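You operate a simulated robot arm through the tools that you are given. There is no shell and no other tool.

You are at the controls of a simulated robot arm. One attempt, no reset.

Task
Unplug the slim column and draw its plunger right up.
Fine: each stop plug stands in the well of its own colour. Loosen the plunger screw fully.

The check looks at the end state, three seconds after you hand in, the way a careful person would. Anything else that was tipped, shoved, dropped, spilled or broken makes it a failure.

Robot
A 7-joint arm with a two-finger parallel gripper, fixed in place. Base frame: the origin is on the floor under the middle of its stand, x ahead of it, y to its left, z up. Readings come in m, rad, newtons and seconds.
It reaches about 1.247 m from its shoulder. Its first joint turns from -2.304 to 2.304 rad. Payload 3.91 kg.
Tool frame: the origin (TCP) lies between the finger pads and is the grasp point; the fingertips stand 0.03 m ahead of it; z points along the fingers, y is the line along which they close. Largest opening 0.11 m; finger width 0.02, thickness 0.01; the body of the gripper, 0.048 by 0.112 m, starts 0.055 m behind the TCP.
Orientation is told as [roll, pitch, yaw] about the base's x, y, z axes, in that order, counted from this pose: with the fingers straight down and closing along the base's y, the tool's x points along the base's -x, its y along +y and its z along -z.

Tools
- The arm moves only by the tool move_arm. Its argument "deltas" is one flat list of numbers, 7 for each row, row after row: the shift along the base's x, y, z in m, then the turn, a rotation vector about the base's x, y, z in rad, then the opening in per cent of the stroke, from 0 (shut) to 100 (fully open). In form: [dx, dy, dz, ax, ay, az, hand, dx, dy, dz, ax, ay, az, hand, ...]. A call has 1 to 20 rows; each row shifts and turns the commanded pose from where the row before left it. Each row takes 0.2 s and may step no farther than 0.05 m and 0.15 rad from the row before; otherwise, or with a gripper value out of range, the whole call is refused. Where a pose cannot be reached the arm comes as near as it can. A force on the tool above 50 N (or 10 N above the force at the start of the call, whichever is more), or a blocked arm, ends the call early, and 0.2 s more pass. Each finger travels about 0.108 m/s and halts on what it meets, pressing with about 21 N; the grip force reading is that of the motor and also rises with nothing between the fingers. The clock runs only during rows and for 0.2 s after the last one: add rows that do not move to give the fingers time. The reply holds the time, the measured pose of the TCP, the force on the tool along the base axes, the opening and the grip force, in the units named above and with some noise, with the torque about the TCP (base axes, N m) and any sound that the robot's microphone picked up.
- Cameras (640 x 400 px; columns grow to the right, rows downward): "scene" is fixed at [0.2203, 0.6506, 1.3535]; the picture's right is [-0.61, -0.79, 0.00], its down [-0.65, 0.50, -0.57] and it looks along [0.45, -0.35, -0.82] (base axes); focal length 258 px, centre (320, 200). "wrist" rides on the gripper at [0.072, 0.017, -0.103] in the tool frame; the picture's right is [-0.23, 0.97, 0.00], its down [-0.76, -0.18, -0.62] and it looks along [-0.61, -0.14, 0.78] (tool axes); focal length 222 px, centre (320, 200). There is no depth. A picture from a camera that has moved, and an enlarged one, comes with that camera's place and axes in the base frame and with its lens.
- camera(camera): a new picture of that camera. The clock stands still meanwhile.
- zoom(camera, box): a new picture of the part [left, top, right, bottom] of that camera's present view, enlarged. The clock stands still meanwhile.
- hand_in(): hands the job in; it is judged then, once.

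Nothing tells you positions but the pictures and the camera data. Unless the task says otherwise, let go and move clear before handing in.

The tools are called after "Emit:" by a JSON object that holds its "name" and its "arguments". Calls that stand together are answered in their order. move_arm: Moves the arm, as the interface text tells. Its arguments: {"type":"object","properties":{"deltas":{"type":"array","items":{"type":"number"}}},"required":["deltas"]} The other tools are called the same way: camera (camera) takes a picture; zoom (camera, box) takes an enlarged picture of a part of a camera's view; hand_in () hands the job in.

At the start:

```text
time: 0.0
tool_pos: [0.3194, 0.4544, 1.1365]
orientation: [-0.001, 0.0, 0.002]
force: [0.4, 0.1, 0.9]
ft_torque: [0.0, -0.01, 0.03]
gripper_width: 0.1098
gripper_force: 0.1
```

scene: 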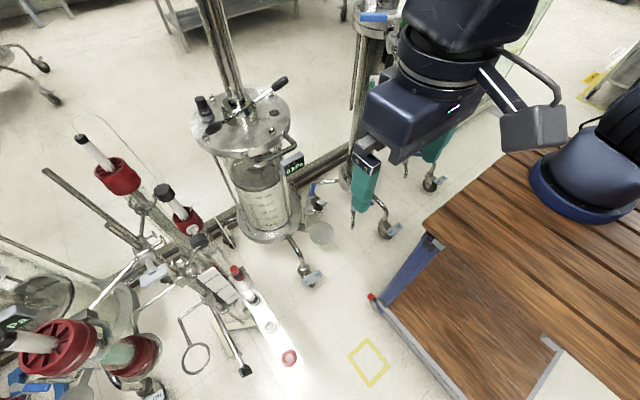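
wrist: 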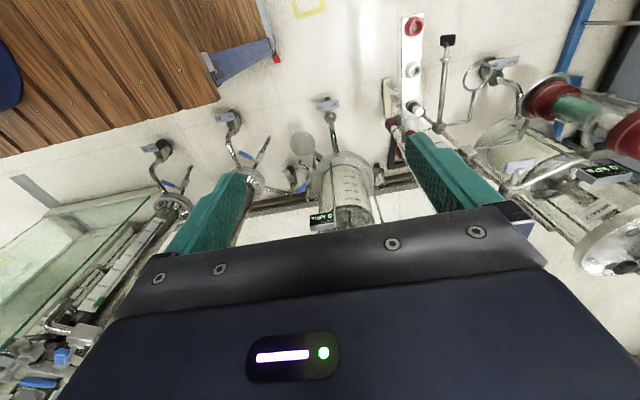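

I see a room with several chromatography columns: a wide steel one in the middle, red-collared ones on the left, and a rack with coloured wells (white strip). I'll look closer before moving anything.

Emit:
{"name": "zoom", "arguments": {"camera": "scene", "box": [60, 120, 320, 390]}}

Emit:
{"name": "zoom", "arguments": {"camera": "scene", "box": [70, 120, 210, 210]}}

Emit:
{"name": "zoom", "arguments": {"camera": "scene", "box": [190, 230, 320, 390]}}

Emit:
{"name": "zoom", "arguments": {"camera": "scene", "box": [0, 280, 180, 400]}}

Emit:
{"name": "zoom", "arguments": {"camera": "wrist", "box": [360, 0, 640, 200]}}

```text
1.48 times, centred on (190, 255) of scene
camera zoom: at [0.2203, 0.6506, 1.3535], right [-0.61, -0.79, 0.0], down [-0.65, 0.5, -0.57], along [0.45, -0.35, -0.82], focal length 383 px, centre (513, 118)
```

zoom: 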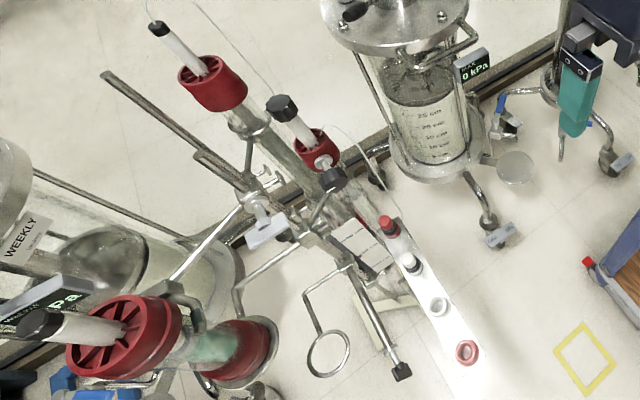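

```text
4.44 times, centred on (140, 165) of scene
camera zoom: at [0.2203, 0.6506, 1.3535], right [-0.61, -0.79, 0.0], down [-0.65, 0.5, -0.57], along [0.45, -0.35, -0.82], focal length 1149 px, centre (1120, 356)
```

zoom: 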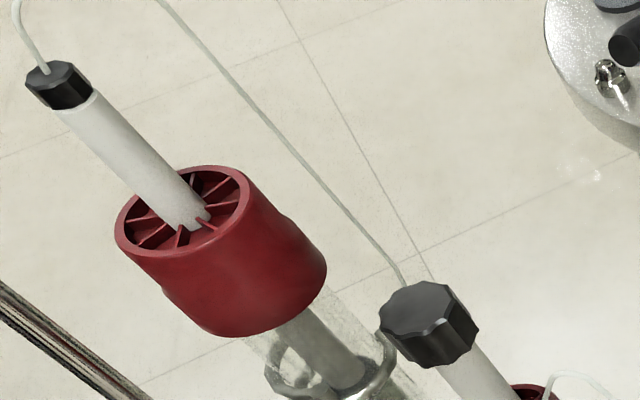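

```text
2.50 times, centred on (255, 310) of scene
camera zoom: at [0.2203, 0.6506, 1.3535], right [-0.61, -0.79, 0.0], down [-0.65, 0.5, -0.57], along [0.45, -0.35, -0.82], focal length 646 px, centre (482, -75)
```

zoom: 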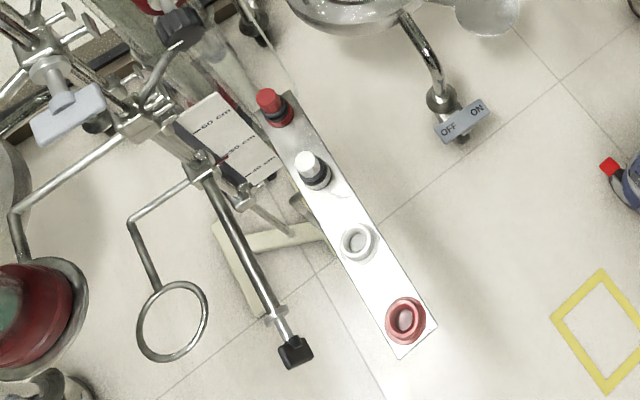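

```text
3.33 times, centred on (90, 340) of scene
camera zoom: at [0.2203, 0.6506, 1.3535], right [-0.61, -0.79, 0.0], down [-0.65, 0.5, -0.57], along [0.45, -0.35, -0.82], focal length 861 px, centre (1087, -267)
```

zoom: 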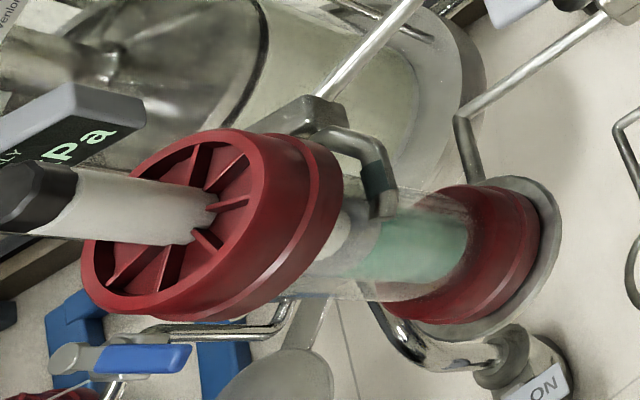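

```text
2.00 times, centred on (500, 100) of wrist
camera zoom: at [0.2463, 0.4721, 1.2396], right [0.23, 0.97, 0.0], down [0.76, -0.18, 0.62], along [0.61, -0.14, -0.78], focal length 444 px, centre (-40, 400)
```

zoom: 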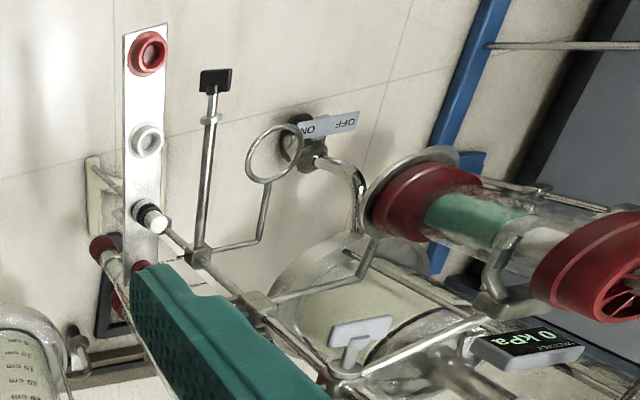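

The rack strip runs along x at about y=0.685, z≈0.59, with an empty red well near x=0.30, an empty white well near x=0.39, and white and red plugs near x=0.48 and 0.58. I need closer views before I act.

Emit:
{"name": "zoom", "arguments": {"camera": "scene", "box": [140, 170, 260, 250]}}

Emit:
{"name": "zoom", "arguments": {"camera": "scene", "box": [200, 240, 300, 310]}}

Emit:
{"name": "zoom", "arguments": {"camera": "wrist", "box": [370, 60, 490, 140]}}

Emit:
{"name": "zoom", "arguments": {"camera": "scene", "box": [100, 180, 260, 300]}}

```text
5.00 times, centred on (200, 210) of scene
camera zoom: at [0.2203, 0.6506, 1.3535], right [-0.61, -0.79, 0.0], down [-0.65, 0.5, -0.57], along [0.45, -0.35, -0.82], focal length 1292 px, centre (920, 150)
```

zoom: 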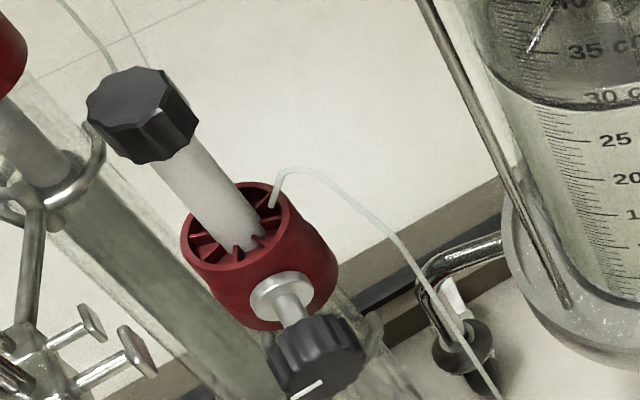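

```text
5.71 times, centred on (250, 275) of scene
camera zoom: at [0.2203, 0.6506, 1.3535], right [-0.61, -0.79, 0.0], down [-0.65, 0.5, -0.57], along [0.45, -0.35, -0.82], focal length 1477 px, centre (720, -229)
```

zoom: 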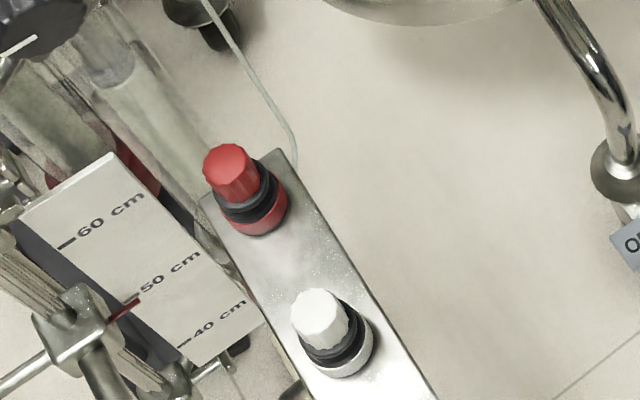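

```text
5.00 times, centred on (430, 100) of wrist
camera zoom: at [0.2463, 0.4721, 1.2396], right [0.23, 0.97, 0.0], down [0.76, -0.18, 0.62], along [0.61, -0.14, -0.78], focal length 1111 px, centre (-230, 700)
```

zoom: 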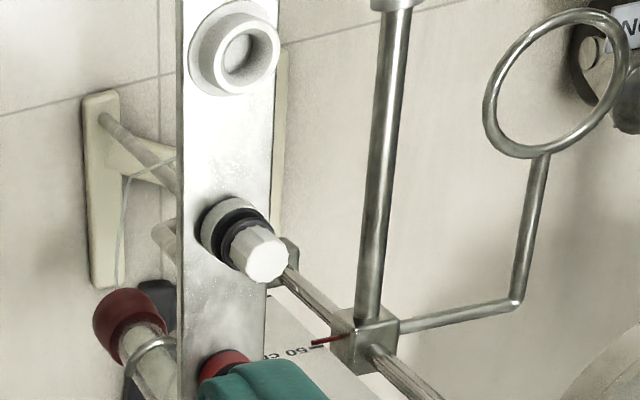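

```text
3.33 times, centred on (180, 240) of scene
camera zoom: at [0.2203, 0.6506, 1.3535], right [-0.61, -0.79, 0.0], down [-0.65, 0.5, -0.57], along [0.45, -0.35, -0.82], focal length 861 px, centre (787, 67)
```

zoom: 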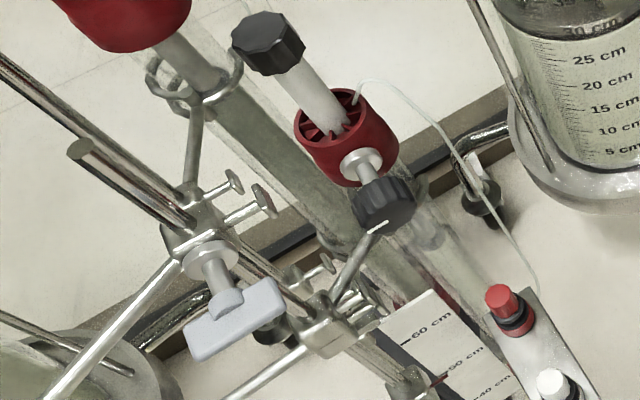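

Column B, with the smaller red cap and the black side screw, looks like the slim one. A tube runs from it to the red-plugged port on the bar. I'll tilt the wrist camera forward to see its head and fix positions.

Emit:
{"name": "move_arm", "arguments": {"deltas": [-0.03, 0.03, -0.02, 0, -0.12, 0, 100, -0.03, 0.03, -0.02, 0, -0.12, 0, 100, -0.02, 0.03, -0.02, 0, -0.12, 0, 100, 0, 0.03, -0.02, 0, -0.12, 0, 100, 0, 0.0, 0, 0, -0.12, 0, 100]}}

Emit:
{"name": "camera", "arguments": {"camera": "wrist"}}

Emit:
{"name": "camera", "arguments": {"camera": "scene"}}

```text
time: 1.2
tool_pos: [0.2433, 0.5755, 1.0546]
orientation: [-0.001, -0.603, 0.0]
force: [0.9, -0.5, 0.3]
ft_torque: [-0.01, 0.01, 0.02]
gripper_width: 0.1101
gripper_force: 0.0
```

```text
taken
camera wrist: at [0.1247, 0.593, 1.0996], right [0.19, 0.97, 0.13], down [0.27, -0.18, 0.94], along [0.94, -0.14, -0.3], focal length 222 px, centre (320, 200)
```

wrist: 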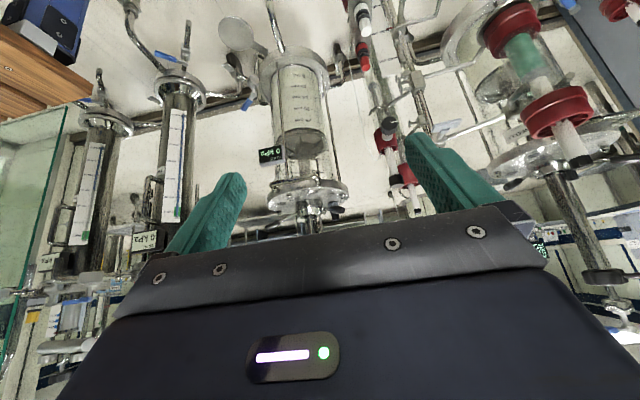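

```text
taken
```

scene: 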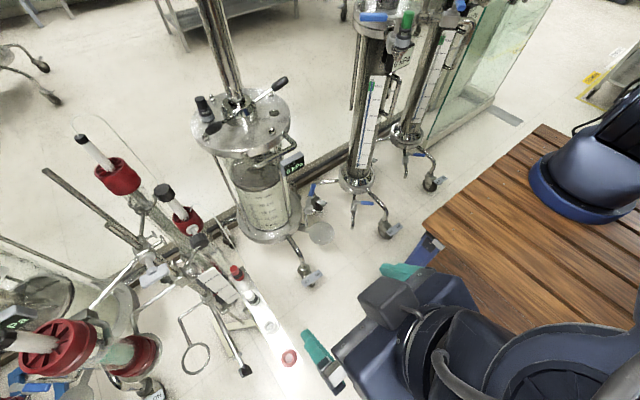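

The wrist view is upside down, and the slim column's head shows near (390,150) in it. I'll zoom in there.

Emit:
{"name": "zoom", "arguments": {"camera": "wrist", "box": [340, 100, 460, 220]}}

Emit:
{"name": "zoom", "arguments": {"camera": "wrist", "box": [320, 0, 440, 120]}}

```text
3.33 times, centred on (400, 160) of wrist
camera zoom: at [0.1247, 0.593, 1.0996], right [0.19, 0.97, 0.13], down [0.27, -0.18, 0.94], along [0.94, -0.14, -0.3], focal length 740 px, centre (53, 333)
```

zoom: 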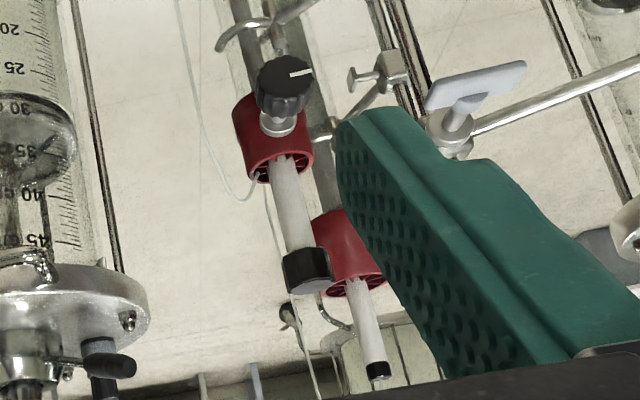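

```text
3.33 times, centred on (380, 60) of wrist
camera zoom: at [0.1247, 0.593, 1.0996], right [0.19, 0.97, 0.13], down [0.27, -0.18, 0.94], along [0.94, -0.14, -0.3], focal length 740 px, centre (120, 667)
```

zoom: 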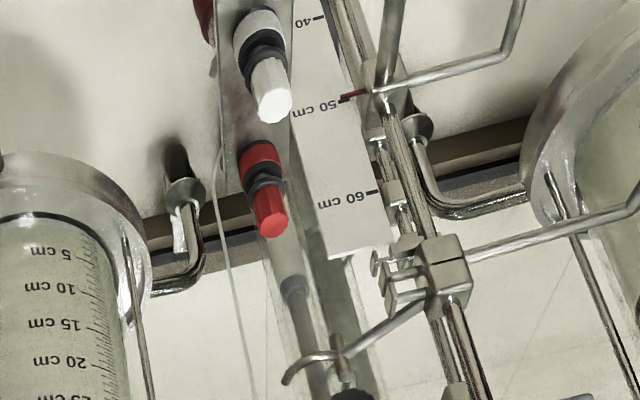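

The slim column's axis is near (0.68, 0.712). Its plunger knob sits at z≈0.91 and the side screw knob is at about (0.609, 0.713, 0.794), pointing toward -x. The white and red plug caps top out near z≈0.637 at x≈0.486 and 0.576. I'll hover over the white plug, tilted to stay clear of the screw.

Emit:
{"name": "move_arm", "arguments": {"deltas": [0.027, 0.01206, -0.0338, 0, 0.0281, 0, 50, 0.027, 0.01206, -0.0338, 0, 0.0281, 0, 50, 0.027, 0.01206, -0.0338, 0, 0.0281, 0, 50, 0.027, 0.01206, -0.0338, 0, 0.0281, 0, 50, 0.027, 0.01206, -0.0338, 0, 0.0281, 0, 50, 0.027, 0.01206, -0.0338, 0, 0.0281, 0, 50, 0.027, 0.01206, -0.0338, 0, 0.0281, 0, 50, 0.027, 0.01206, -0.0338, 0, 0.0281, 0, 50, 0.027, 0.01206, -0.0338, 0, 0.0281, 0, 50, 0, 0, 0, 0, 0, 0, 50]}}

Emit:
{"name": "camera", "arguments": {"camera": "wrist"}}

Emit:
{"name": "camera", "arguments": {"camera": "scene"}}

```text
time: 3.4
tool_pos: [0.4809, 0.6823, 0.7491]
orientation: [0.0, -0.348, -0.001]
force: [0.7, 0.3, -0.8]
ft_torque: [0.0, -0.02, 0.01]
gripper_width: 0.0551
gripper_force: 0.0
```

```text
taken
camera wrist: at [0.3777, 0.6989, 0.8222], right [0.21, 0.97, 0.08], down [0.5, -0.18, 0.85], along [0.84, -0.14, -0.53], focal length 222 px, centre (320, 200)
```

wrist: 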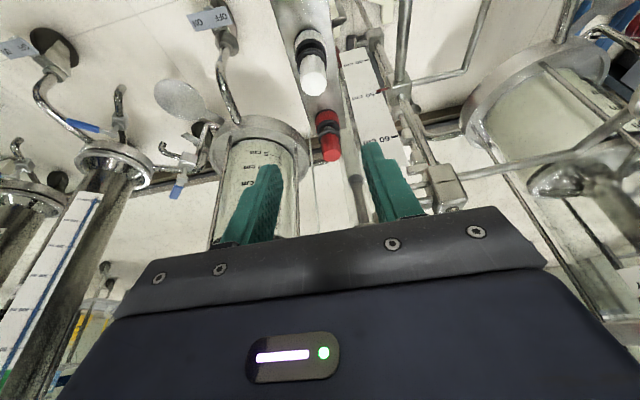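

```text
taken
```

scene: 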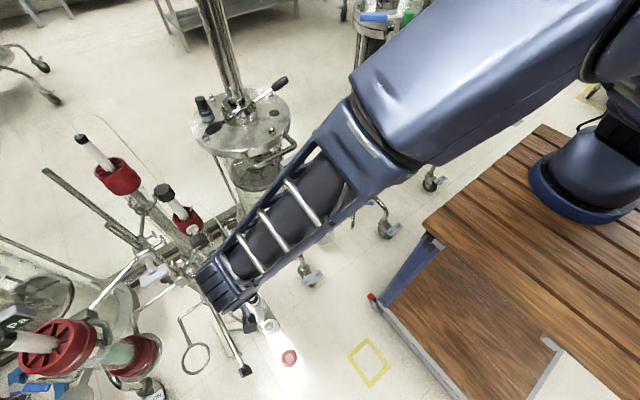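

The gripper hovers above and just behind the white plug. I'll zoom in to refine the plug and ring heights and check the forearm's clearance to the screw and plunger.

Emit:
{"name": "zoom", "arguments": {"camera": "wrist", "box": [260, 0, 400, 180]}}

Emit:
{"name": "zoom", "arguments": {"camera": "scene", "box": [130, 180, 310, 380]}}

```text
2.22 times, centred on (330, 90) of wrist
camera zoom: at [0.3777, 0.6989, 0.8222], right [0.21, 0.97, 0.08], down [0.5, -0.18, 0.85], along [0.84, -0.14, -0.53], focal length 494 px, centre (298, 444)
```

zoom: 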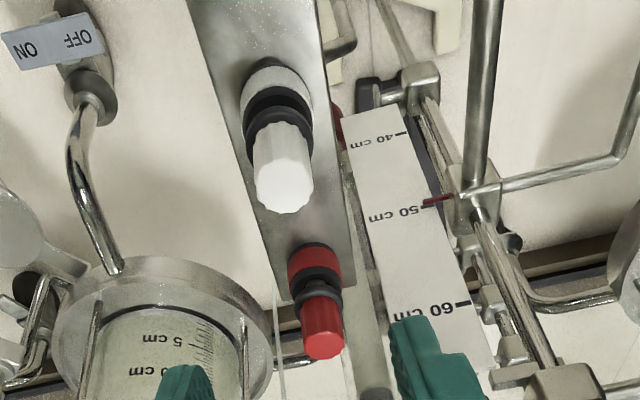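

```text
2.00 times, centred on (220, 280) of scene
camera zoom: at [0.2203, 0.6506, 1.3535], right [-0.61, -0.79, 0.0], down [-0.65, 0.5, -0.57], along [0.45, -0.35, -0.82], focal length 517 px, centre (520, 40)
```

zoom: 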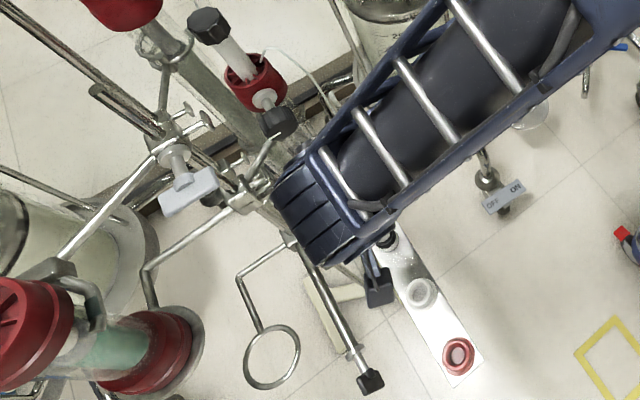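

The white cap's axis is at about (0.487, 0.685), with its top near z=0.637 and the black flange top near z=0.60. I'll descend with a half-open gripper and stop so the pads cover the cap.

Emit:
{"name": "move_arm", "arguments": {"deltas": [0.0005, 0.0006, -0.028, 0, 0, 0, 50, 0.0005, 0.0006, -0.028, 0, 0, 0, 50, 0.0005, 0.0006, -0.028, 0, 0, 0, 50, 0.0005, 0.0006, -0.016, 0, 0, 0, 50, 0, 0, 0, 0, 0, 0, 50]}}

Emit:
{"name": "camera", "arguments": {"camera": "wrist"}}

Emit:
{"name": "zoom", "arguments": {"camera": "wrist", "box": [220, 80, 420, 220]}}

Emit:
{"name": "zoom", "arguments": {"camera": "scene", "box": [130, 180, 310, 380]}}

```text
time: 4.6
tool_pos: [0.4846, 0.6865, 0.6504]
orientation: [-0.001, -0.347, 0.001]
force: [0.5, -0.4, -0.2]
ft_torque: [-0.01, -0.06, 0.0]
gripper_width: 0.0552
gripper_force: 0.0
```

```text
taken
camera wrist: at [0.3809, 0.7026, 0.7235], right [0.21, 0.97, 0.08], down [0.5, -0.18, 0.85], along [0.84, -0.14, -0.53], focal length 222 px, centre (320, 200)
```

wrist: 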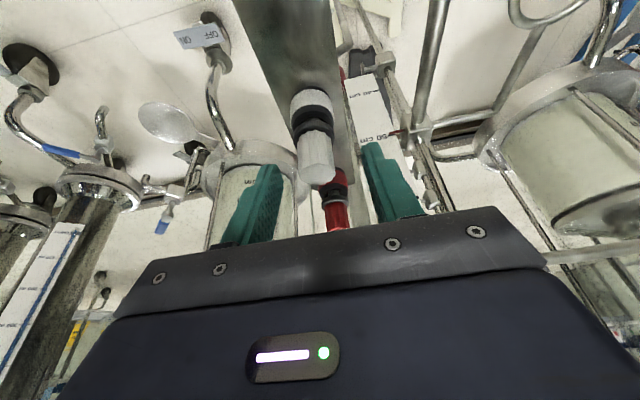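

```text
2.86 times, centred on (320, 150) of wrist
camera zoom: at [0.3809, 0.7026, 0.7235], right [0.21, 0.97, 0.08], down [0.5, -0.18, 0.85], along [0.84, -0.14, -0.53], focal length 635 px, centre (320, 343)
```

zoom: 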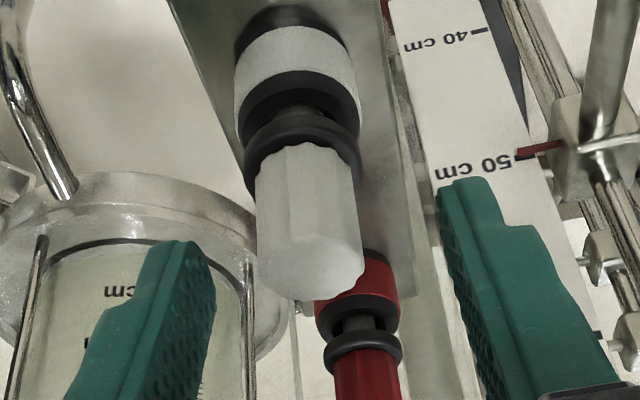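

```text
2.00 times, centred on (220, 280) of scene
camera zoom: at [0.2203, 0.6506, 1.3535], right [-0.61, -0.79, 0.0], down [-0.65, 0.5, -0.57], along [0.45, -0.35, -0.82], focal length 517 px, centre (520, 40)
```

zoom: 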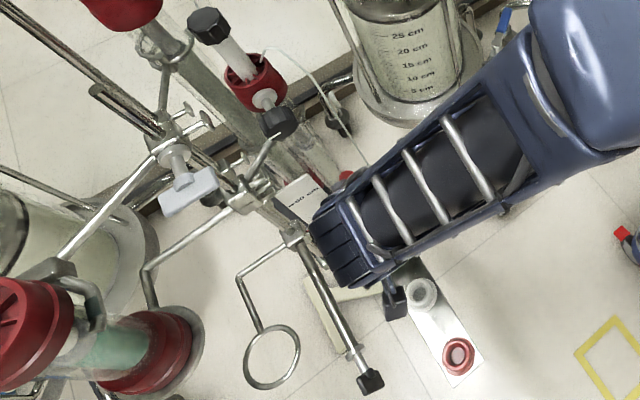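

The plug's flange is near z=0.598 and its cap runs from 0.605 to 0.637; the TCP is at about (0.484, 0.686, 0.651). I'll lower 16 mm and close on the cap.

Emit:
{"name": "move_arm", "arguments": {"deltas": [0, -0.001, -0.016, 0, 0, 0, 50, 0, 0, 0, 0, 0, 0, 50, 0, 0, 0, 0, 0, 0, 10, 0, 0, 0, 0, 0, 0, 10, 0, 0, 0, 0, 0, 0, 10, 0, 0, 0, 0, 0, 0, 10]}}

Emit:
{"name": "zoom", "arguments": {"camera": "wrist", "box": [220, 80, 420, 220]}}

```text
time: 6.0
tool_pos: [0.4846, 0.6857, 0.6353]
orientation: [0.0, -0.347, 0.001]
force: [-0.2, 0.1, -0.1]
ft_torque: [-0.01, -0.03, -0.01]
gripper_width: 0.0265
gripper_force: 21.5
```

```text
2.86 times, centred on (320, 150) of wrist
camera zoom: at [0.3808, 0.7021, 0.7079], right [0.21, 0.97, 0.08], down [0.5, -0.18, 0.85], along [0.84, -0.14, -0.53], focal length 635 px, centre (320, 343)
```

zoom: 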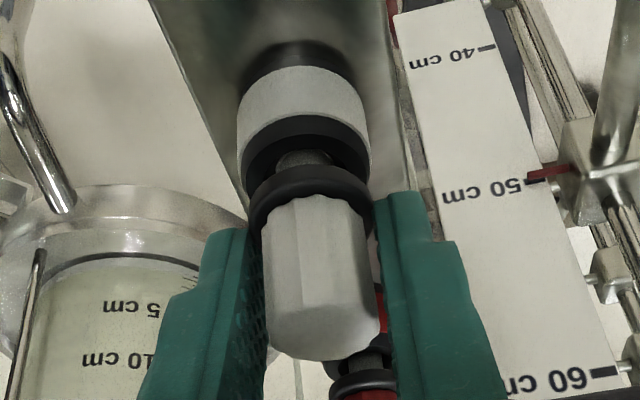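

The cap is held at 26.5 mm wide. I'll pull it straight up slowly and watch the force.

Emit:
{"name": "move_arm", "arguments": {"deltas": [0, 0, 0.005, 0, 0, 0, 10, 0, 0, 0.005, 0, 0, 0, 10, 0, 0, 0.005, 0, 0, 0, 10, 0, 0, 0.005, 0, 0, 0, 10]}}

Emit:
{"name": "zoom", "arguments": {"camera": "wrist", "box": [220, 60, 420, 220]}}

```text
time: 7.0
tool_pos: [0.4853, 0.6837, 0.655]
orientation: [0.002, -0.347, 0.0]
force: [-0.4, 0.3, -1.1]
ft_torque: [0.0, 0.04, 0.01]
gripper_width: 0.0268
gripper_force: 20.8
```

```text
2.50 times, centred on (320, 140) of wrist
camera zoom: at [0.381, 0.7015, 0.7287], right [0.21, 0.97, 0.08], down [0.5, -0.18, 0.85], along [0.84, -0.14, -0.53], focal length 555 px, centre (320, 350)
```

zoom: 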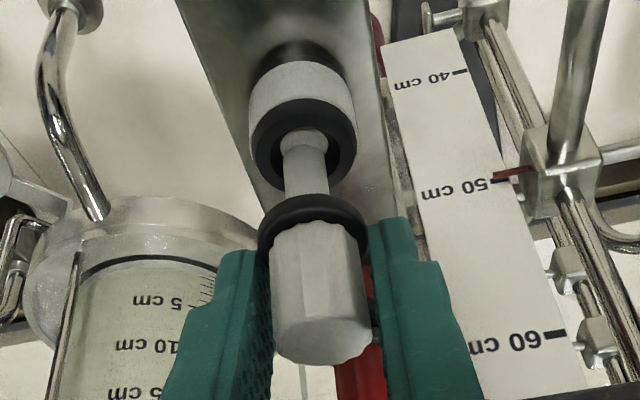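

The plug is coming out freely, with its white stem showing. I'll lift higher and check the stem length.

Emit:
{"name": "move_arm", "arguments": {"deltas": [0, 0, 0.02, 0, 0, 0, 10, 0, 0, 0.03, 0, 0, 0, 10, 0, 0, 0.03, 0, 0, 0, 10, 0, 0, 0, 0, 0, 0, 10]}}

Emit:
{"name": "camera", "arguments": {"camera": "wrist"}}

Emit:
{"name": "zoom", "arguments": {"camera": "scene", "box": [160, 200, 320, 390]}}

```text
time: 8.0
tool_pos: [0.4835, 0.6852, 0.7339]
orientation: [0.001, -0.347, 0.002]
force: [-0.1, 0.5, -1.6]
ft_torque: [0.02, 0.01, -0.04]
gripper_width: 0.0267
gripper_force: 21.0
```

```text
taken
camera wrist: at [0.3789, 0.7024, 0.8073], right [0.21, 0.97, 0.08], down [0.5, -0.18, 0.85], along [0.84, -0.14, -0.53], focal length 222 px, centre (320, 200)
```

wrist: 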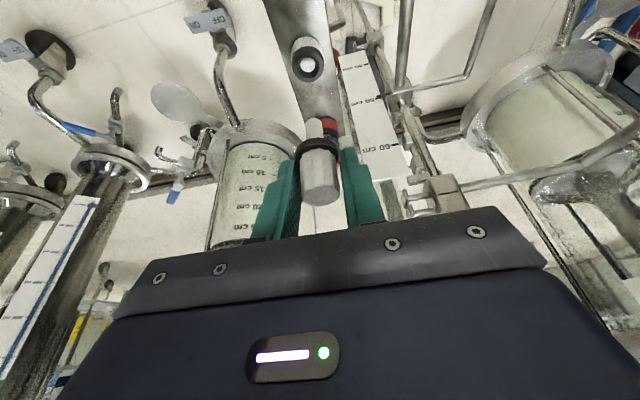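

```text
2.11 times, centred on (240, 295) of scene
camera zoom: at [0.2203, 0.6506, 1.3535], right [-0.61, -0.79, 0.0], down [-0.65, 0.5, -0.57], along [0.45, -0.35, -0.82], focal length 544 px, centre (488, 0)
```

zoom: 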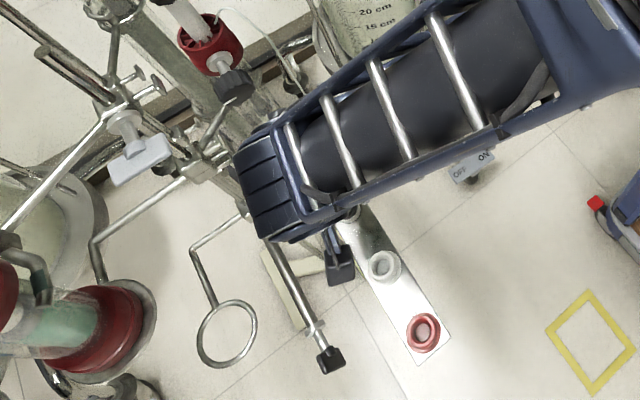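

The plug is clear of the port, which has a black inner rim the free wells lack. I'll zoom on the port as a reference, then shift 90 mm in -x and compare where the white well appears.

Emit:
{"name": "zoom", "arguments": {"camera": "wrist", "box": [260, 20, 380, 120]}}

Emit:
{"name": "move_arm", "arguments": {"deltas": [-0.03, 0, 0, 0, 0, 0, 10, -0.03, 0, 0, 0, 0, 0, 10, -0.03, 0, 0, 0, 0, 0, 10, 0, 0, 0, 0, 0, 0, 10, 0, 0, 0, 0, 0, 0, 10]}}

Emit:
{"name": "zoom", "arguments": {"camera": "wrist", "box": [260, 20, 380, 120]}}

Emit:
{"name": "camera", "arguments": {"camera": "wrist"}}

```text
4.00 times, centred on (320, 70) of wrist
camera zoom: at [0.3789, 0.7024, 0.8073], right [0.21, 0.97, 0.08], down [0.5, -0.18, 0.85], along [0.84, -0.14, -0.53], focal length 888 px, centre (320, 720)
```

zoom: 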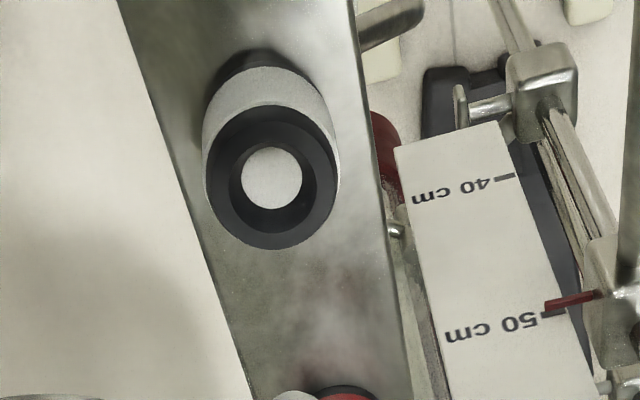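

```text
time: 9.2
tool_pos: [0.3954, 0.6851, 0.7354]
orientation: [0.0, -0.348, 0.003]
force: [0.8, 0.0, -0.4]
ft_torque: [-0.01, -0.01, 0.0]
gripper_width: 0.0267
gripper_force: 21.3
```

```text
4.00 times, centred on (320, 70) of wrist
camera zoom: at [0.2918, 0.7012, 0.8083], right [0.21, 0.97, 0.08], down [0.5, -0.18, 0.85], along [0.84, -0.14, -0.53], focal length 888 px, centre (320, 720)
```

zoom: 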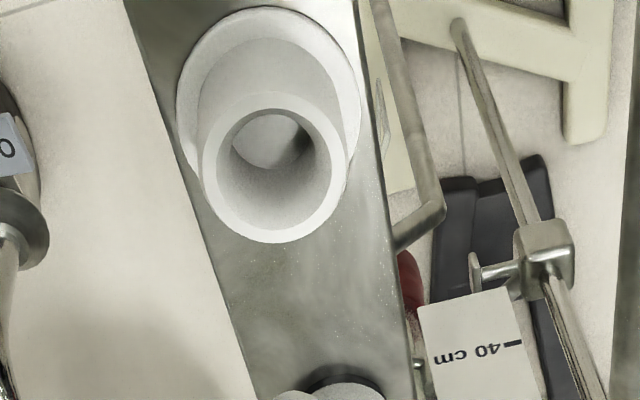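

```text
taken
camera wrist: at [0.2918, 0.7012, 0.8083], right [0.21, 0.97, 0.08], down [0.5, -0.18, 0.85], along [0.84, -0.14, -0.53], focal length 222 px, centre (320, 200)
```

wrist: 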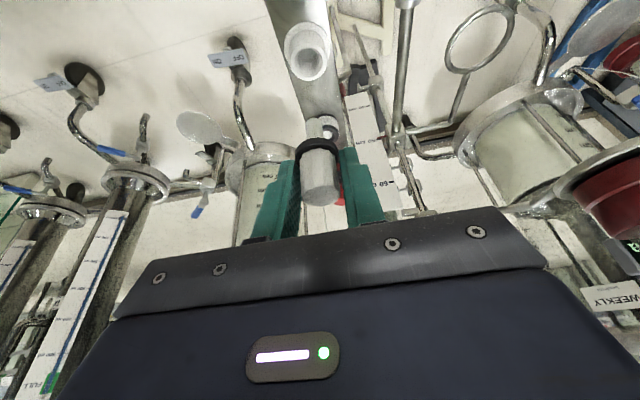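

The white well is a wider cup with a loose fit, and its centre is near (0.396, 0.685). The plug axis should now be at about x≈0.398. I'll check the stem before lowering.

Emit:
{"name": "zoom", "arguments": {"camera": "wrist", "box": [270, 10, 370, 220]}}

Emit:
{"name": "zoom", "arguments": {"camera": "scene", "box": [200, 260, 320, 390]}}

```text
1.90 times, centred on (320, 115) of wrist
camera zoom: at [0.2918, 0.7012, 0.8083], right [0.21, 0.97, 0.08], down [0.5, -0.18, 0.85], along [0.84, -0.14, -0.53], focal length 423 px, centre (320, 362)
```

zoom: 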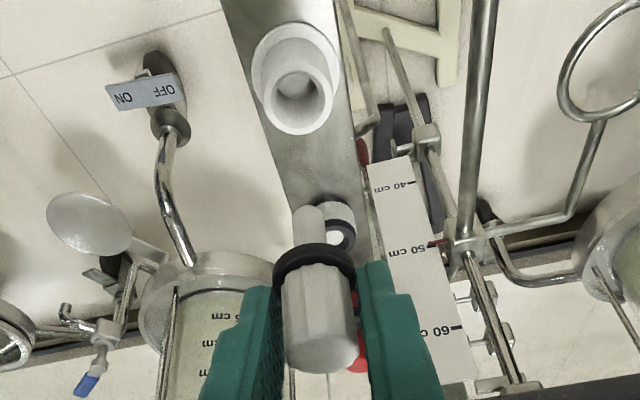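

```text
3.08 times, centred on (260, 325) of scene
camera zoom: at [0.2203, 0.6506, 1.3535], right [-0.61, -0.79, 0.0], down [-0.65, 0.5, -0.57], along [0.45, -0.35, -0.82], focal length 795 px, centre (505, -185)
```

zoom: 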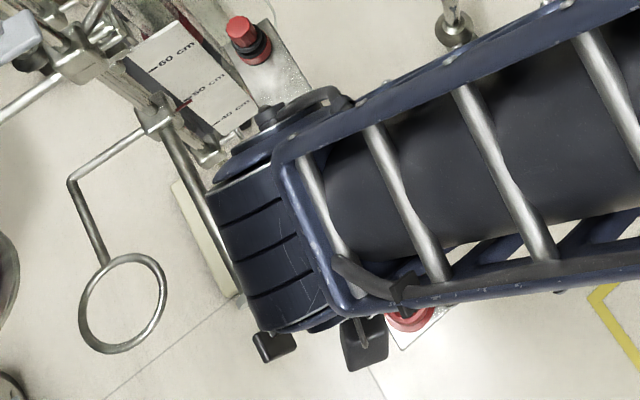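

The stem tip is about 62 mm below the TCP, near z=0.674. I'll lower until it's just above the well rim, then look again.

Emit:
{"name": "move_arm", "arguments": {"deltas": [-0.001, 0.0005, -0.03, 0, 0, 0, 10, 0, 0, -0.03, 0, 0, 0, 10, 0, 0, -0.008, 0, 0, 0, 10, 0, 0, 0, 0, 0, 0, 10]}}

Emit:
{"name": "zoom", "arguments": {"camera": "wrist", "box": [250, 60, 390, 220]}}

```text
time: 10.2
tool_pos: [0.3947, 0.6864, 0.6688]
orientation: [0.001, -0.347, 0.002]
force: [0.3, 0.2, -0.7]
ft_torque: [-0.01, 0.0, -0.02]
gripper_width: 0.0266
gripper_force: 20.7
```

```text
2.50 times, centred on (320, 140) of wrist
camera zoom: at [0.2903, 0.7045, 0.7418], right [0.21, 0.97, 0.08], down [0.5, -0.18, 0.85], along [0.84, -0.14, -0.53], focal length 555 px, centre (320, 350)
```

zoom: 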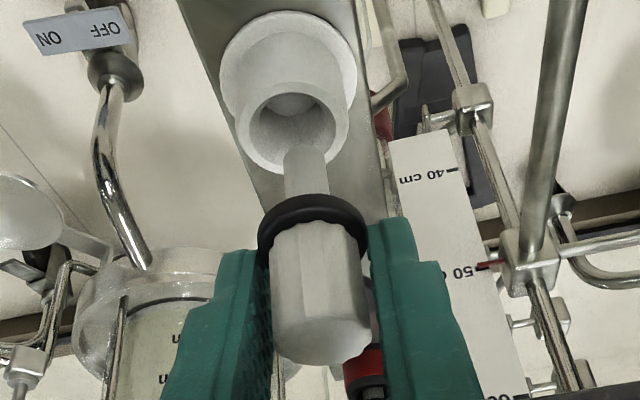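

The stem sits about 2–3 mm too far in +y relative to the well, whose rim is near (0.396, 0.685, 0.596). I'll correct that and lower the stem in.

Emit:
{"name": "move_arm", "arguments": {"deltas": [0, -0.0025, 0, 0, 0, 0, 10, 0, 0, -0.008, 0, 0, 0, 10, 0, 0, -0.008, 0, 0, 0, 10, 0, 0, -0.006, 0, 0, 0, 10, 0, 0, 0, 0, 0, 0, 10]}}

Emit:
{"name": "zoom", "arguments": {"camera": "wrist", "box": [250, 60, 390, 220]}}

```text
time: 11.4
tool_pos: [0.3941, 0.6841, 0.6446]
orientation: [-0.002, -0.348, 0.001]
force: [0.7, 0.0, 0.2]
ft_torque: [0.01, 0.0, -0.03]
gripper_width: 0.0266
gripper_force: 20.9
```

```text
2.50 times, centred on (320, 140) of wrist
camera zoom: at [0.2899, 0.7003, 0.7189], right [0.21, 0.97, 0.08], down [0.5, -0.18, 0.85], along [0.84, -0.14, -0.53], focal length 555 px, centre (320, 350)
```

zoom: 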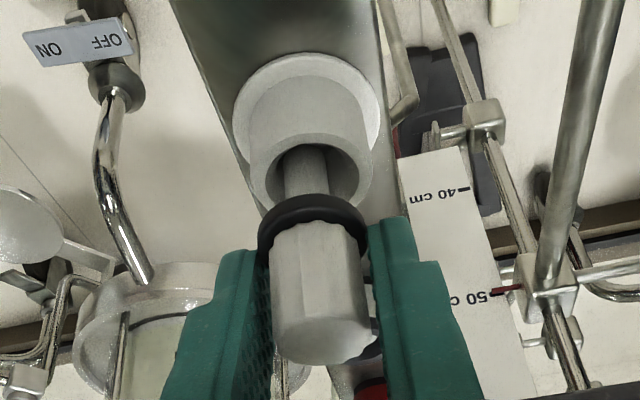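

The stem is inside the well mouth and slightly to -y. I'll lower the last few millimetres in small steps.

Emit:
{"name": "move_arm", "arguments": {"deltas": [0, 0.0015, -0.003, 0, 0, 0, 10, 0, 0, -0.003, 0, 0, 0, 10, 0, 0, -0.002, 0, 0, 0, 10, 0, 0, 0, 0, 0, 0, 10]}}

Emit:
{"name": "zoom", "arguments": {"camera": "wrist", "box": [250, 60, 390, 220]}}

```text
time: 12.4
tool_pos: [0.3938, 0.6846, 0.637]
orientation: [-0.001, -0.348, -0.001]
force: [-0.2, -0.1, 0.7]
ft_torque: [0.02, 0.01, 0.01]
gripper_width: 0.0265
gripper_force: 21.2
```

```text
2.50 times, centred on (320, 140) of wrist
camera zoom: at [0.2892, 0.7018, 0.7107], right [0.21, 0.97, 0.08], down [0.5, -0.18, 0.85], along [0.84, -0.14, -0.53], focal length 555 px, centre (320, 350)
```

zoom: 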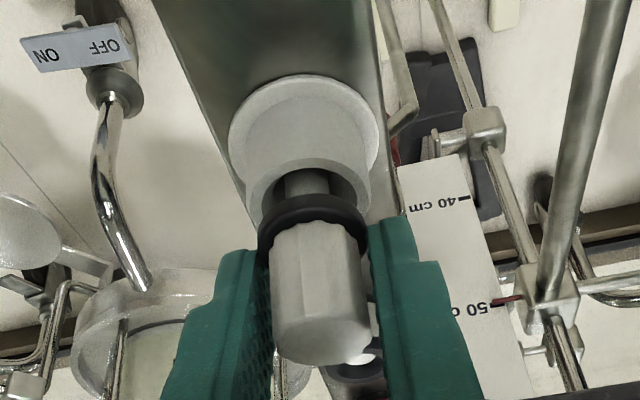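

There's no contact force yet. I'll keep lowering in 1.5 mm steps to feel the flange or stem seat.

Emit:
{"name": "move_arm", "arguments": {"deltas": [0, 0, -0.002, 0, 0, 0, 10, 0, 0, -0.002, 0, 0, 0, 10, 0, 0, 0, 0, 0, 0, 10]}}

Emit:
{"name": "zoom", "arguments": {"camera": "wrist", "box": [250, 60, 390, 220]}}

```text
time: 13.2
tool_pos: [0.393, 0.6867, 0.6333]
orientation: [0.002, -0.349, 0.001]
force: [-0.3, -0.7, 17.7]
ft_torque: [-0.06, -0.01, 0.01]
gripper_width: 0.0265
gripper_force: 21.2
```

```text
2.50 times, centred on (320, 140) of wrist
camera zoom: at [0.2894, 0.7025, 0.7074], right [0.21, 0.97, 0.08], down [0.5, -0.18, 0.85], along [0.84, -0.14, -0.53], focal length 555 px, centre (320, 350)
```

zoom: 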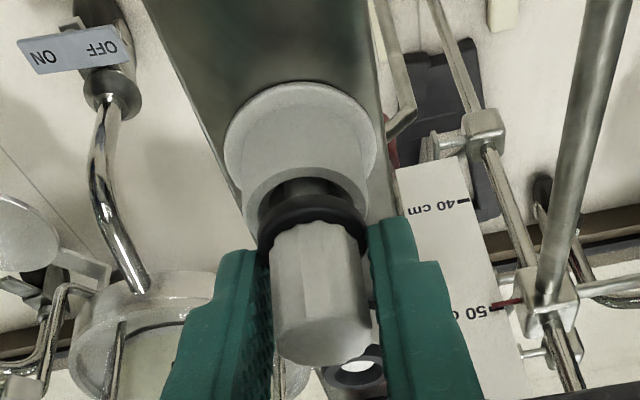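

The plug has seated: 17.7 N upward with almost no side force, so its stem is standing on the well floor. I'll ease off about 1 mm, open, and check before backing away.

Emit:
{"name": "move_arm", "arguments": {"deltas": [0, 0, 0.001, 0, 0, 0, 10, 0, 0, 0, 0, 0, 0, 18, 0, 0, 0, 0, 0, 0, 26, 0, 0, 0, 0, 0, 0, 50, 0, 0, 0, 0, 0, 0, 50]}}

Emit:
{"name": "zoom", "arguments": {"camera": "wrist", "box": [250, 60, 390, 220]}}

```text
time: 14.4
tool_pos: [0.3945, 0.6855, 0.6343]
orientation: [0.0, -0.347, 0.0]
force: [-0.4, 0.4, 0.4]
ft_torque: [-0.02, -0.02, -0.01]
gripper_width: 0.0553
gripper_force: 0.1
```

```text
2.50 times, centred on (320, 140) of wrist
camera zoom: at [0.2897, 0.7018, 0.7073], right [0.21, 0.97, 0.08], down [0.5, -0.18, 0.85], along [0.84, -0.14, -0.53], focal length 555 px, centre (320, 350)
```

zoom: 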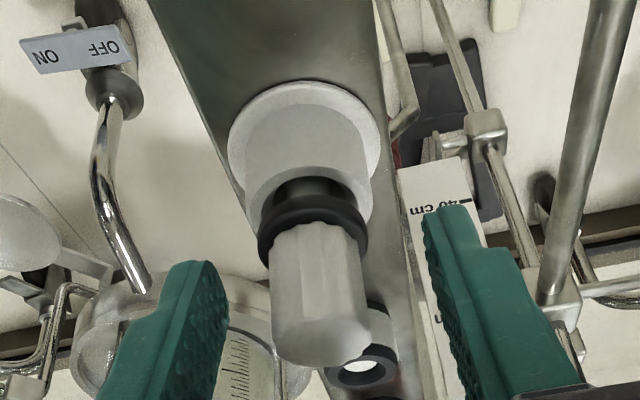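

The white plug stands upright in the white well. Next I'll lift clear, travel along the bar at moderate height to stay below and behind the screw knob, and hover over the red plug.

Emit:
{"name": "move_arm", "arguments": {"deltas": [0, 0, 0.02, 0, 0, 0, 50, 0, 0, 0.025, 0, 0, 0, 50, 0, 0, 0.025, 0, 0, 0, 50, 0.03, 0, 0, 0, 0, 0, 50, 0.04, 0, 0, 0, 0, 0, 50, 0.04, 0, 0, 0, 0, 0, 50, 0.04, 0, -0.005, 0, 0, 0, 50, 0.025, 0, -0.01, 0, 0, 0, 50, 0, 0, 0, 0, 0, 0, 50]}}

Emit:
{"name": "camera", "arguments": {"camera": "wrist"}}

Emit:
{"name": "zoom", "arguments": {"camera": "scene", "box": [130, 180, 310, 380]}}

```text
time: 16.4
tool_pos: [0.5678, 0.6858, 0.6896]
orientation: [0.0, -0.347, 0.002]
force: [-0.5, 0.8, -0.4]
ft_torque: [0.0, 0.03, -0.01]
gripper_width: 0.0551
gripper_force: 0.2
```

```text
taken
camera wrist: at [0.4631, 0.7033, 0.7626], right [0.21, 0.97, 0.08], down [0.5, -0.18, 0.85], along [0.84, -0.14, -0.53], focal length 222 px, centre (320, 200)
```

wrist: 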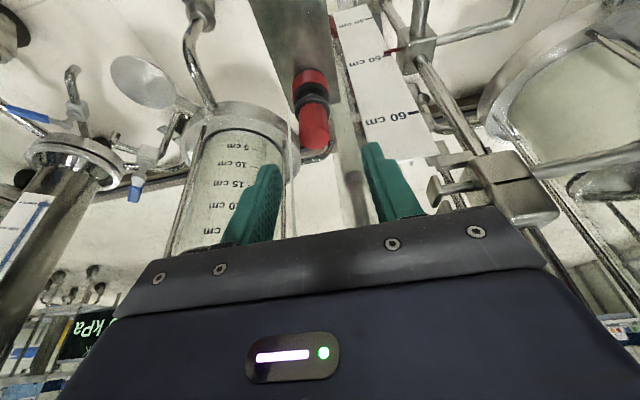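

```text
2.00 times, centred on (220, 280) of scene
camera zoom: at [0.2203, 0.6506, 1.3535], right [-0.61, -0.79, 0.0], down [-0.65, 0.5, -0.57], along [0.45, -0.35, -0.82], focal length 517 px, centre (520, 40)
```

zoom: 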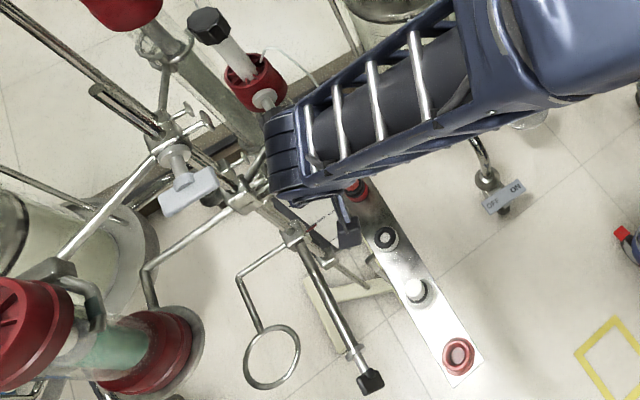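

I'm over the red plug with the forearm clear of the screw. I'll zoom to fine-tune the alignment.

Emit:
{"name": "zoom", "arguments": {"camera": "wrist", "box": [250, 60, 390, 220]}}

```text
2.50 times, centred on (320, 140) of wrist
camera zoom: at [0.4631, 0.7033, 0.7626], right [0.21, 0.97, 0.08], down [0.5, -0.18, 0.85], along [0.84, -0.14, -0.53], focal length 555 px, centre (320, 350)
```

zoom: 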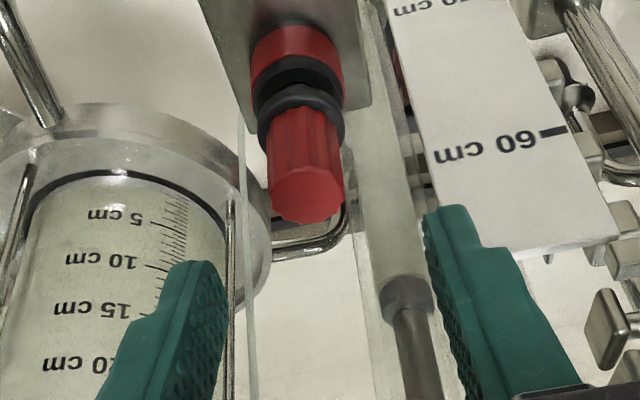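

The red cap axis is at about (0.576, 0.685). I'll descend to the same grip height as for the white plug, close, and pull up a little.

Emit:
{"name": "move_arm", "arguments": {"deltas": [0.0067, -0.0013, -0.015, 0, 0, 0, 50, 0, 0, -0.02, 0, 0, 0, 50, 0, 0, -0.0195, 0, 0, 0, 50, 0, 0, 0, 0, 0, 0, 50, 0, 0, 0, 0, 0, 0, 10, 0, 0, 0, 0, 0, 0, 10, 0, 0, 0, 0, 0, 0, 10, 0, 0, 0, 0, 0, 0, 10]}}

Emit:
{"name": "zoom", "arguments": {"camera": "wrist", "box": [250, 60, 390, 220]}}

```text
time: 18.2
tool_pos: [0.5752, 0.685, 0.6324]
orientation: [0.001, -0.346, 0.001]
force: [-0.5, 1.4, 0.5]
ft_torque: [0.04, -0.02, -0.02]
gripper_width: 0.0264
gripper_force: 20.3
```

```text
2.50 times, centred on (320, 140) of wrist
camera zoom: at [0.4707, 0.701, 0.7062], right [0.21, 0.97, 0.08], down [0.5, -0.18, 0.85], along [0.84, -0.14, -0.53], focal length 555 px, centre (320, 350)
```

zoom: 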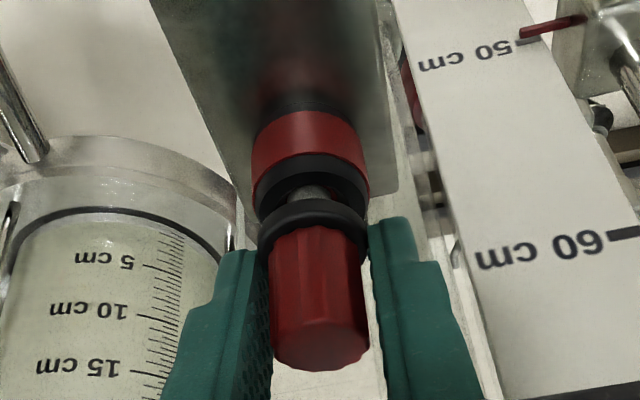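

Gripped. I'll pull the red plug straight up slowly.

Emit:
{"name": "move_arm", "arguments": {"deltas": [0, 0, 0.005, 0, 0, 0, 10, 0, 0, 0.005, 0, 0, 0, 10, 0, 0, 0.005, 0, 0, 0, 10, 0, 0, 0.01, 0, 0, 0, 10, 0, 0, 0.01, 0, 0, 0, 10, 0, 0, 0.01, 0, 0, 0, 10, 0, 0, 0, 0, 0, 0, 10]}}

Emit:
{"name": "zoom", "arguments": {"camera": "wrist", "box": [250, 60, 390, 220]}}

```text
time: 19.8
tool_pos: [0.5753, 0.6838, 0.6781]
orientation: [-0.001, -0.346, 0.001]
force: [0.4, 0.5, -0.1]
ft_torque: [0.02, 0.0, 0.01]
gripper_width: 0.0266
gripper_force: 21.0
```

```text
2.50 times, centred on (320, 140) of wrist
camera zoom: at [0.4709, 0.7003, 0.7522], right [0.21, 0.97, 0.08], down [0.5, -0.18, 0.85], along [0.84, -0.14, -0.53], focal length 555 px, centre (320, 350)
```

zoom: 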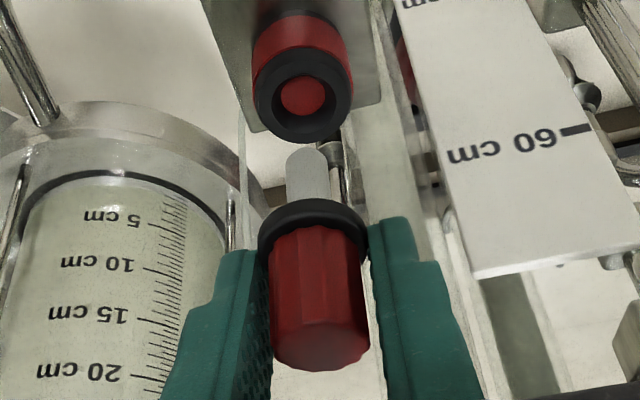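

The red plug is fully out. I'll carry it up and back along the bar, over the white plug, to the red well.

Emit:
{"name": "move_arm", "arguments": {"deltas": [-0.035, 0, 0.03, 0, 0, 0, 10, -0.035, 0, 0.03, 0, 0, 0, 10, -0.04, 0, 0, 0, 0, 0, 10, -0.04, 0, 0, 0, 0, 0, 10, -0.04, 0, 0, 0, 0, 0, 10, -0.04, 0, 0, 0, 0, 0, 10, -0.04, 0, 0, 0, 0, 0, 10, 0, 0, 0, 0, 0, 0, 10, 0, 0, 0, 0, 0, 0, 10]}}

Emit:
{"name": "zoom", "arguments": {"camera": "wrist", "box": [250, 0, 390, 220]}}

Emit:
{"name": "zoom", "arguments": {"camera": "scene", "box": [160, 230, 340, 400]}}

```text
time: 21.8
tool_pos: [0.3047, 0.6813, 0.741]
orientation: [0.0, -0.346, 0.003]
force: [1.0, -0.1, 0.1]
ft_torque: [-0.01, 0.0, 0.0]
gripper_width: 0.0264
gripper_force: 20.8
```

```text
1.82 times, centred on (320, 110) of wrist
camera zoom: at [0.2011, 0.6986, 0.8145], right [0.21, 0.97, 0.08], down [0.5, -0.18, 0.85], along [0.84, -0.14, -0.53], focal length 404 px, centre (320, 364)
```

zoom: 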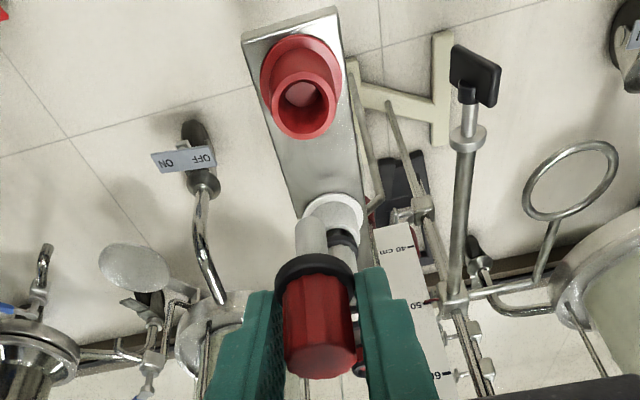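

```text
2.35 times, centred on (250, 315) of scene
camera zoom: at [0.2203, 0.6506, 1.3535], right [-0.61, -0.79, 0.0], down [-0.65, 0.5, -0.57], along [0.45, -0.35, -0.82], focal length 608 px, centre (485, -71)
```

zoom: 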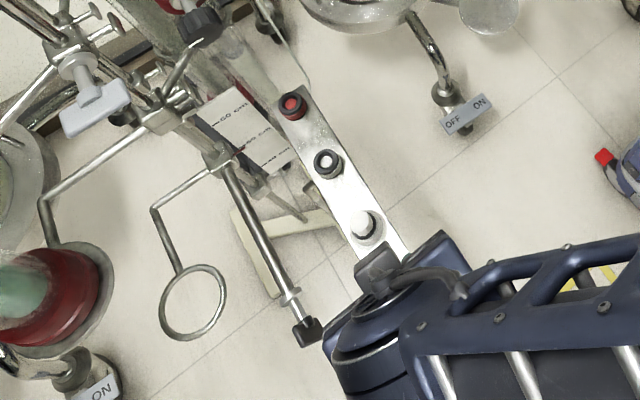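

The red well rim centre is at about (0.305, 0.686). I'll shift +3 mm in y and lower to just above it.

Emit:
{"name": "move_arm", "arguments": {"deltas": [-0.001, 0.003, -0.03, 0, 0, 0, 10, 0, 0, -0.03, 0, 0, 0, 10, 0, 0, -0.012, 0, 0, 0, 10, 0, 0, 0, 0, 0, 0, 10]}}

Emit:
{"name": "zoom", "arguments": {"camera": "wrist", "box": [250, 60, 390, 220]}}

```text
time: 22.8
tool_pos: [0.3038, 0.6868, 0.6676]
orientation: [-0.001, -0.347, 0.001]
force: [-1.0, -0.5, 0.2]
ft_torque: [0.03, 0.01, -0.03]
gripper_width: 0.0267
gripper_force: 20.8
```

```text
2.50 times, centred on (320, 140) of wrist
camera zoom: at [0.1993, 0.7035, 0.7402], right [0.21, 0.97, 0.08], down [0.5, -0.18, 0.85], along [0.84, -0.14, -0.53], focal length 555 px, centre (320, 350)
```

zoom: 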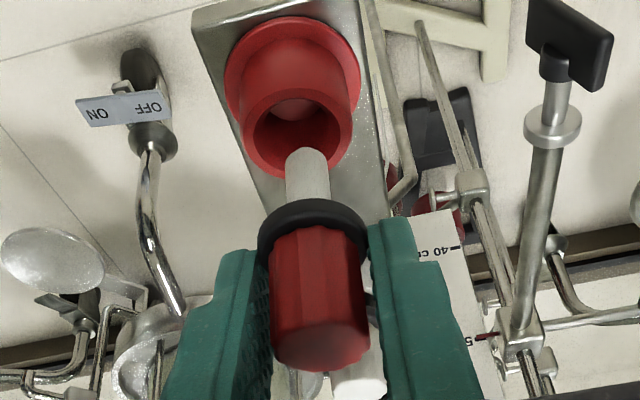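

The stem is about 2 mm to +y of the well centre. I'll correct that and lower in.

Emit:
{"name": "move_arm", "arguments": {"deltas": [0.0005, -0.0022, 0, 0, 0, 0, 10, 0, 0, -0.008, 0, 0, 0, 10, 0, 0, -0.008, 0, 0, 0, 10, 0, 0, -0.007, 0, 0, 0, 10, 0, 0, 0, 0, 0, 0, 10]}}

Emit:
{"name": "zoom", "arguments": {"camera": "wrist", "box": [250, 60, 390, 220]}}

```text
time: 24.0
tool_pos: [0.3038, 0.6845, 0.6434]
orientation: [-0.001, -0.347, 0.0]
force: [0.2, -0.3, -0.3]
ft_torque: [-0.02, 0.04, 0.02]
gripper_width: 0.0268
gripper_force: 20.7
```

```text
2.50 times, centred on (320, 140) of wrist
camera zoom: at [0.2003, 0.7008, 0.7177], right [0.21, 0.97, 0.08], down [0.5, -0.18, 0.85], along [0.84, -0.14, -0.53], focal length 555 px, centre (320, 350)
```

zoom: 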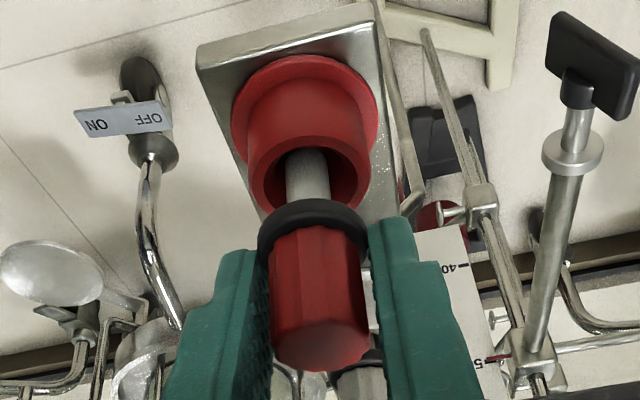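

The stem is inside the red well's mouth and well centred. I'll lower gently until it seats.

Emit:
{"name": "move_arm", "arguments": {"deltas": [0, 0.0005, -0.003, 0, 0, 0, 10, 0, 0, -0.003, 0, 0, 0, 10, 0, 0, -0.002, 0, 0, 0, 10, 0, 0, 0, 0, 0, 0, 10]}}

```text
time: 25.0
tool_pos: [0.3059, 0.6852, 0.6364]
orientation: [-0.001, -0.346, 0.001]
force: [-0.5, -1.1, -0.6]
ft_torque: [0.0, -0.01, -0.01]
gripper_width: 0.0265
gripper_force: 21.0
```

There's no contact yet. I'll continue in small steps.

Emit:
{"name": "move_arm", "arguments": {"deltas": [0, 0, -0.0015, 0, 0, 0, 10, 0, 0, -0.0015, 0, 0, 0, 10, 0, 0, 0, 0, 0, 0, 10]}}

Emit:
{"name": "zoom", "arguments": {"camera": "wrist", "box": [250, 60, 390, 220]}}

```text
time: 25.8
tool_pos: [0.305, 0.6848, 0.6326]
orientation: [0.0, -0.346, 0.003]
force: [0.4, 0.6, -0.7]
ft_torque: [0.02, 0.0, 0.02]
gripper_width: 0.0267
gripper_force: 20.9
```

```text
2.50 times, centred on (320, 140) of wrist
camera zoom: at [0.2011, 0.7015, 0.7068], right [0.21, 0.97, 0.08], down [0.5, -0.18, 0.85], along [0.84, -0.14, -0.53], focal length 555 px, centre (320, 350)
```

zoom: 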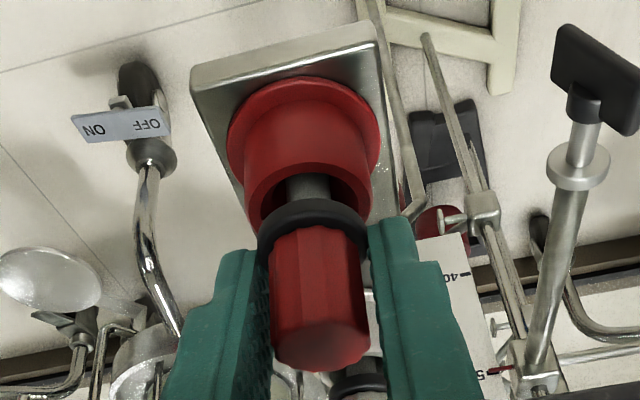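

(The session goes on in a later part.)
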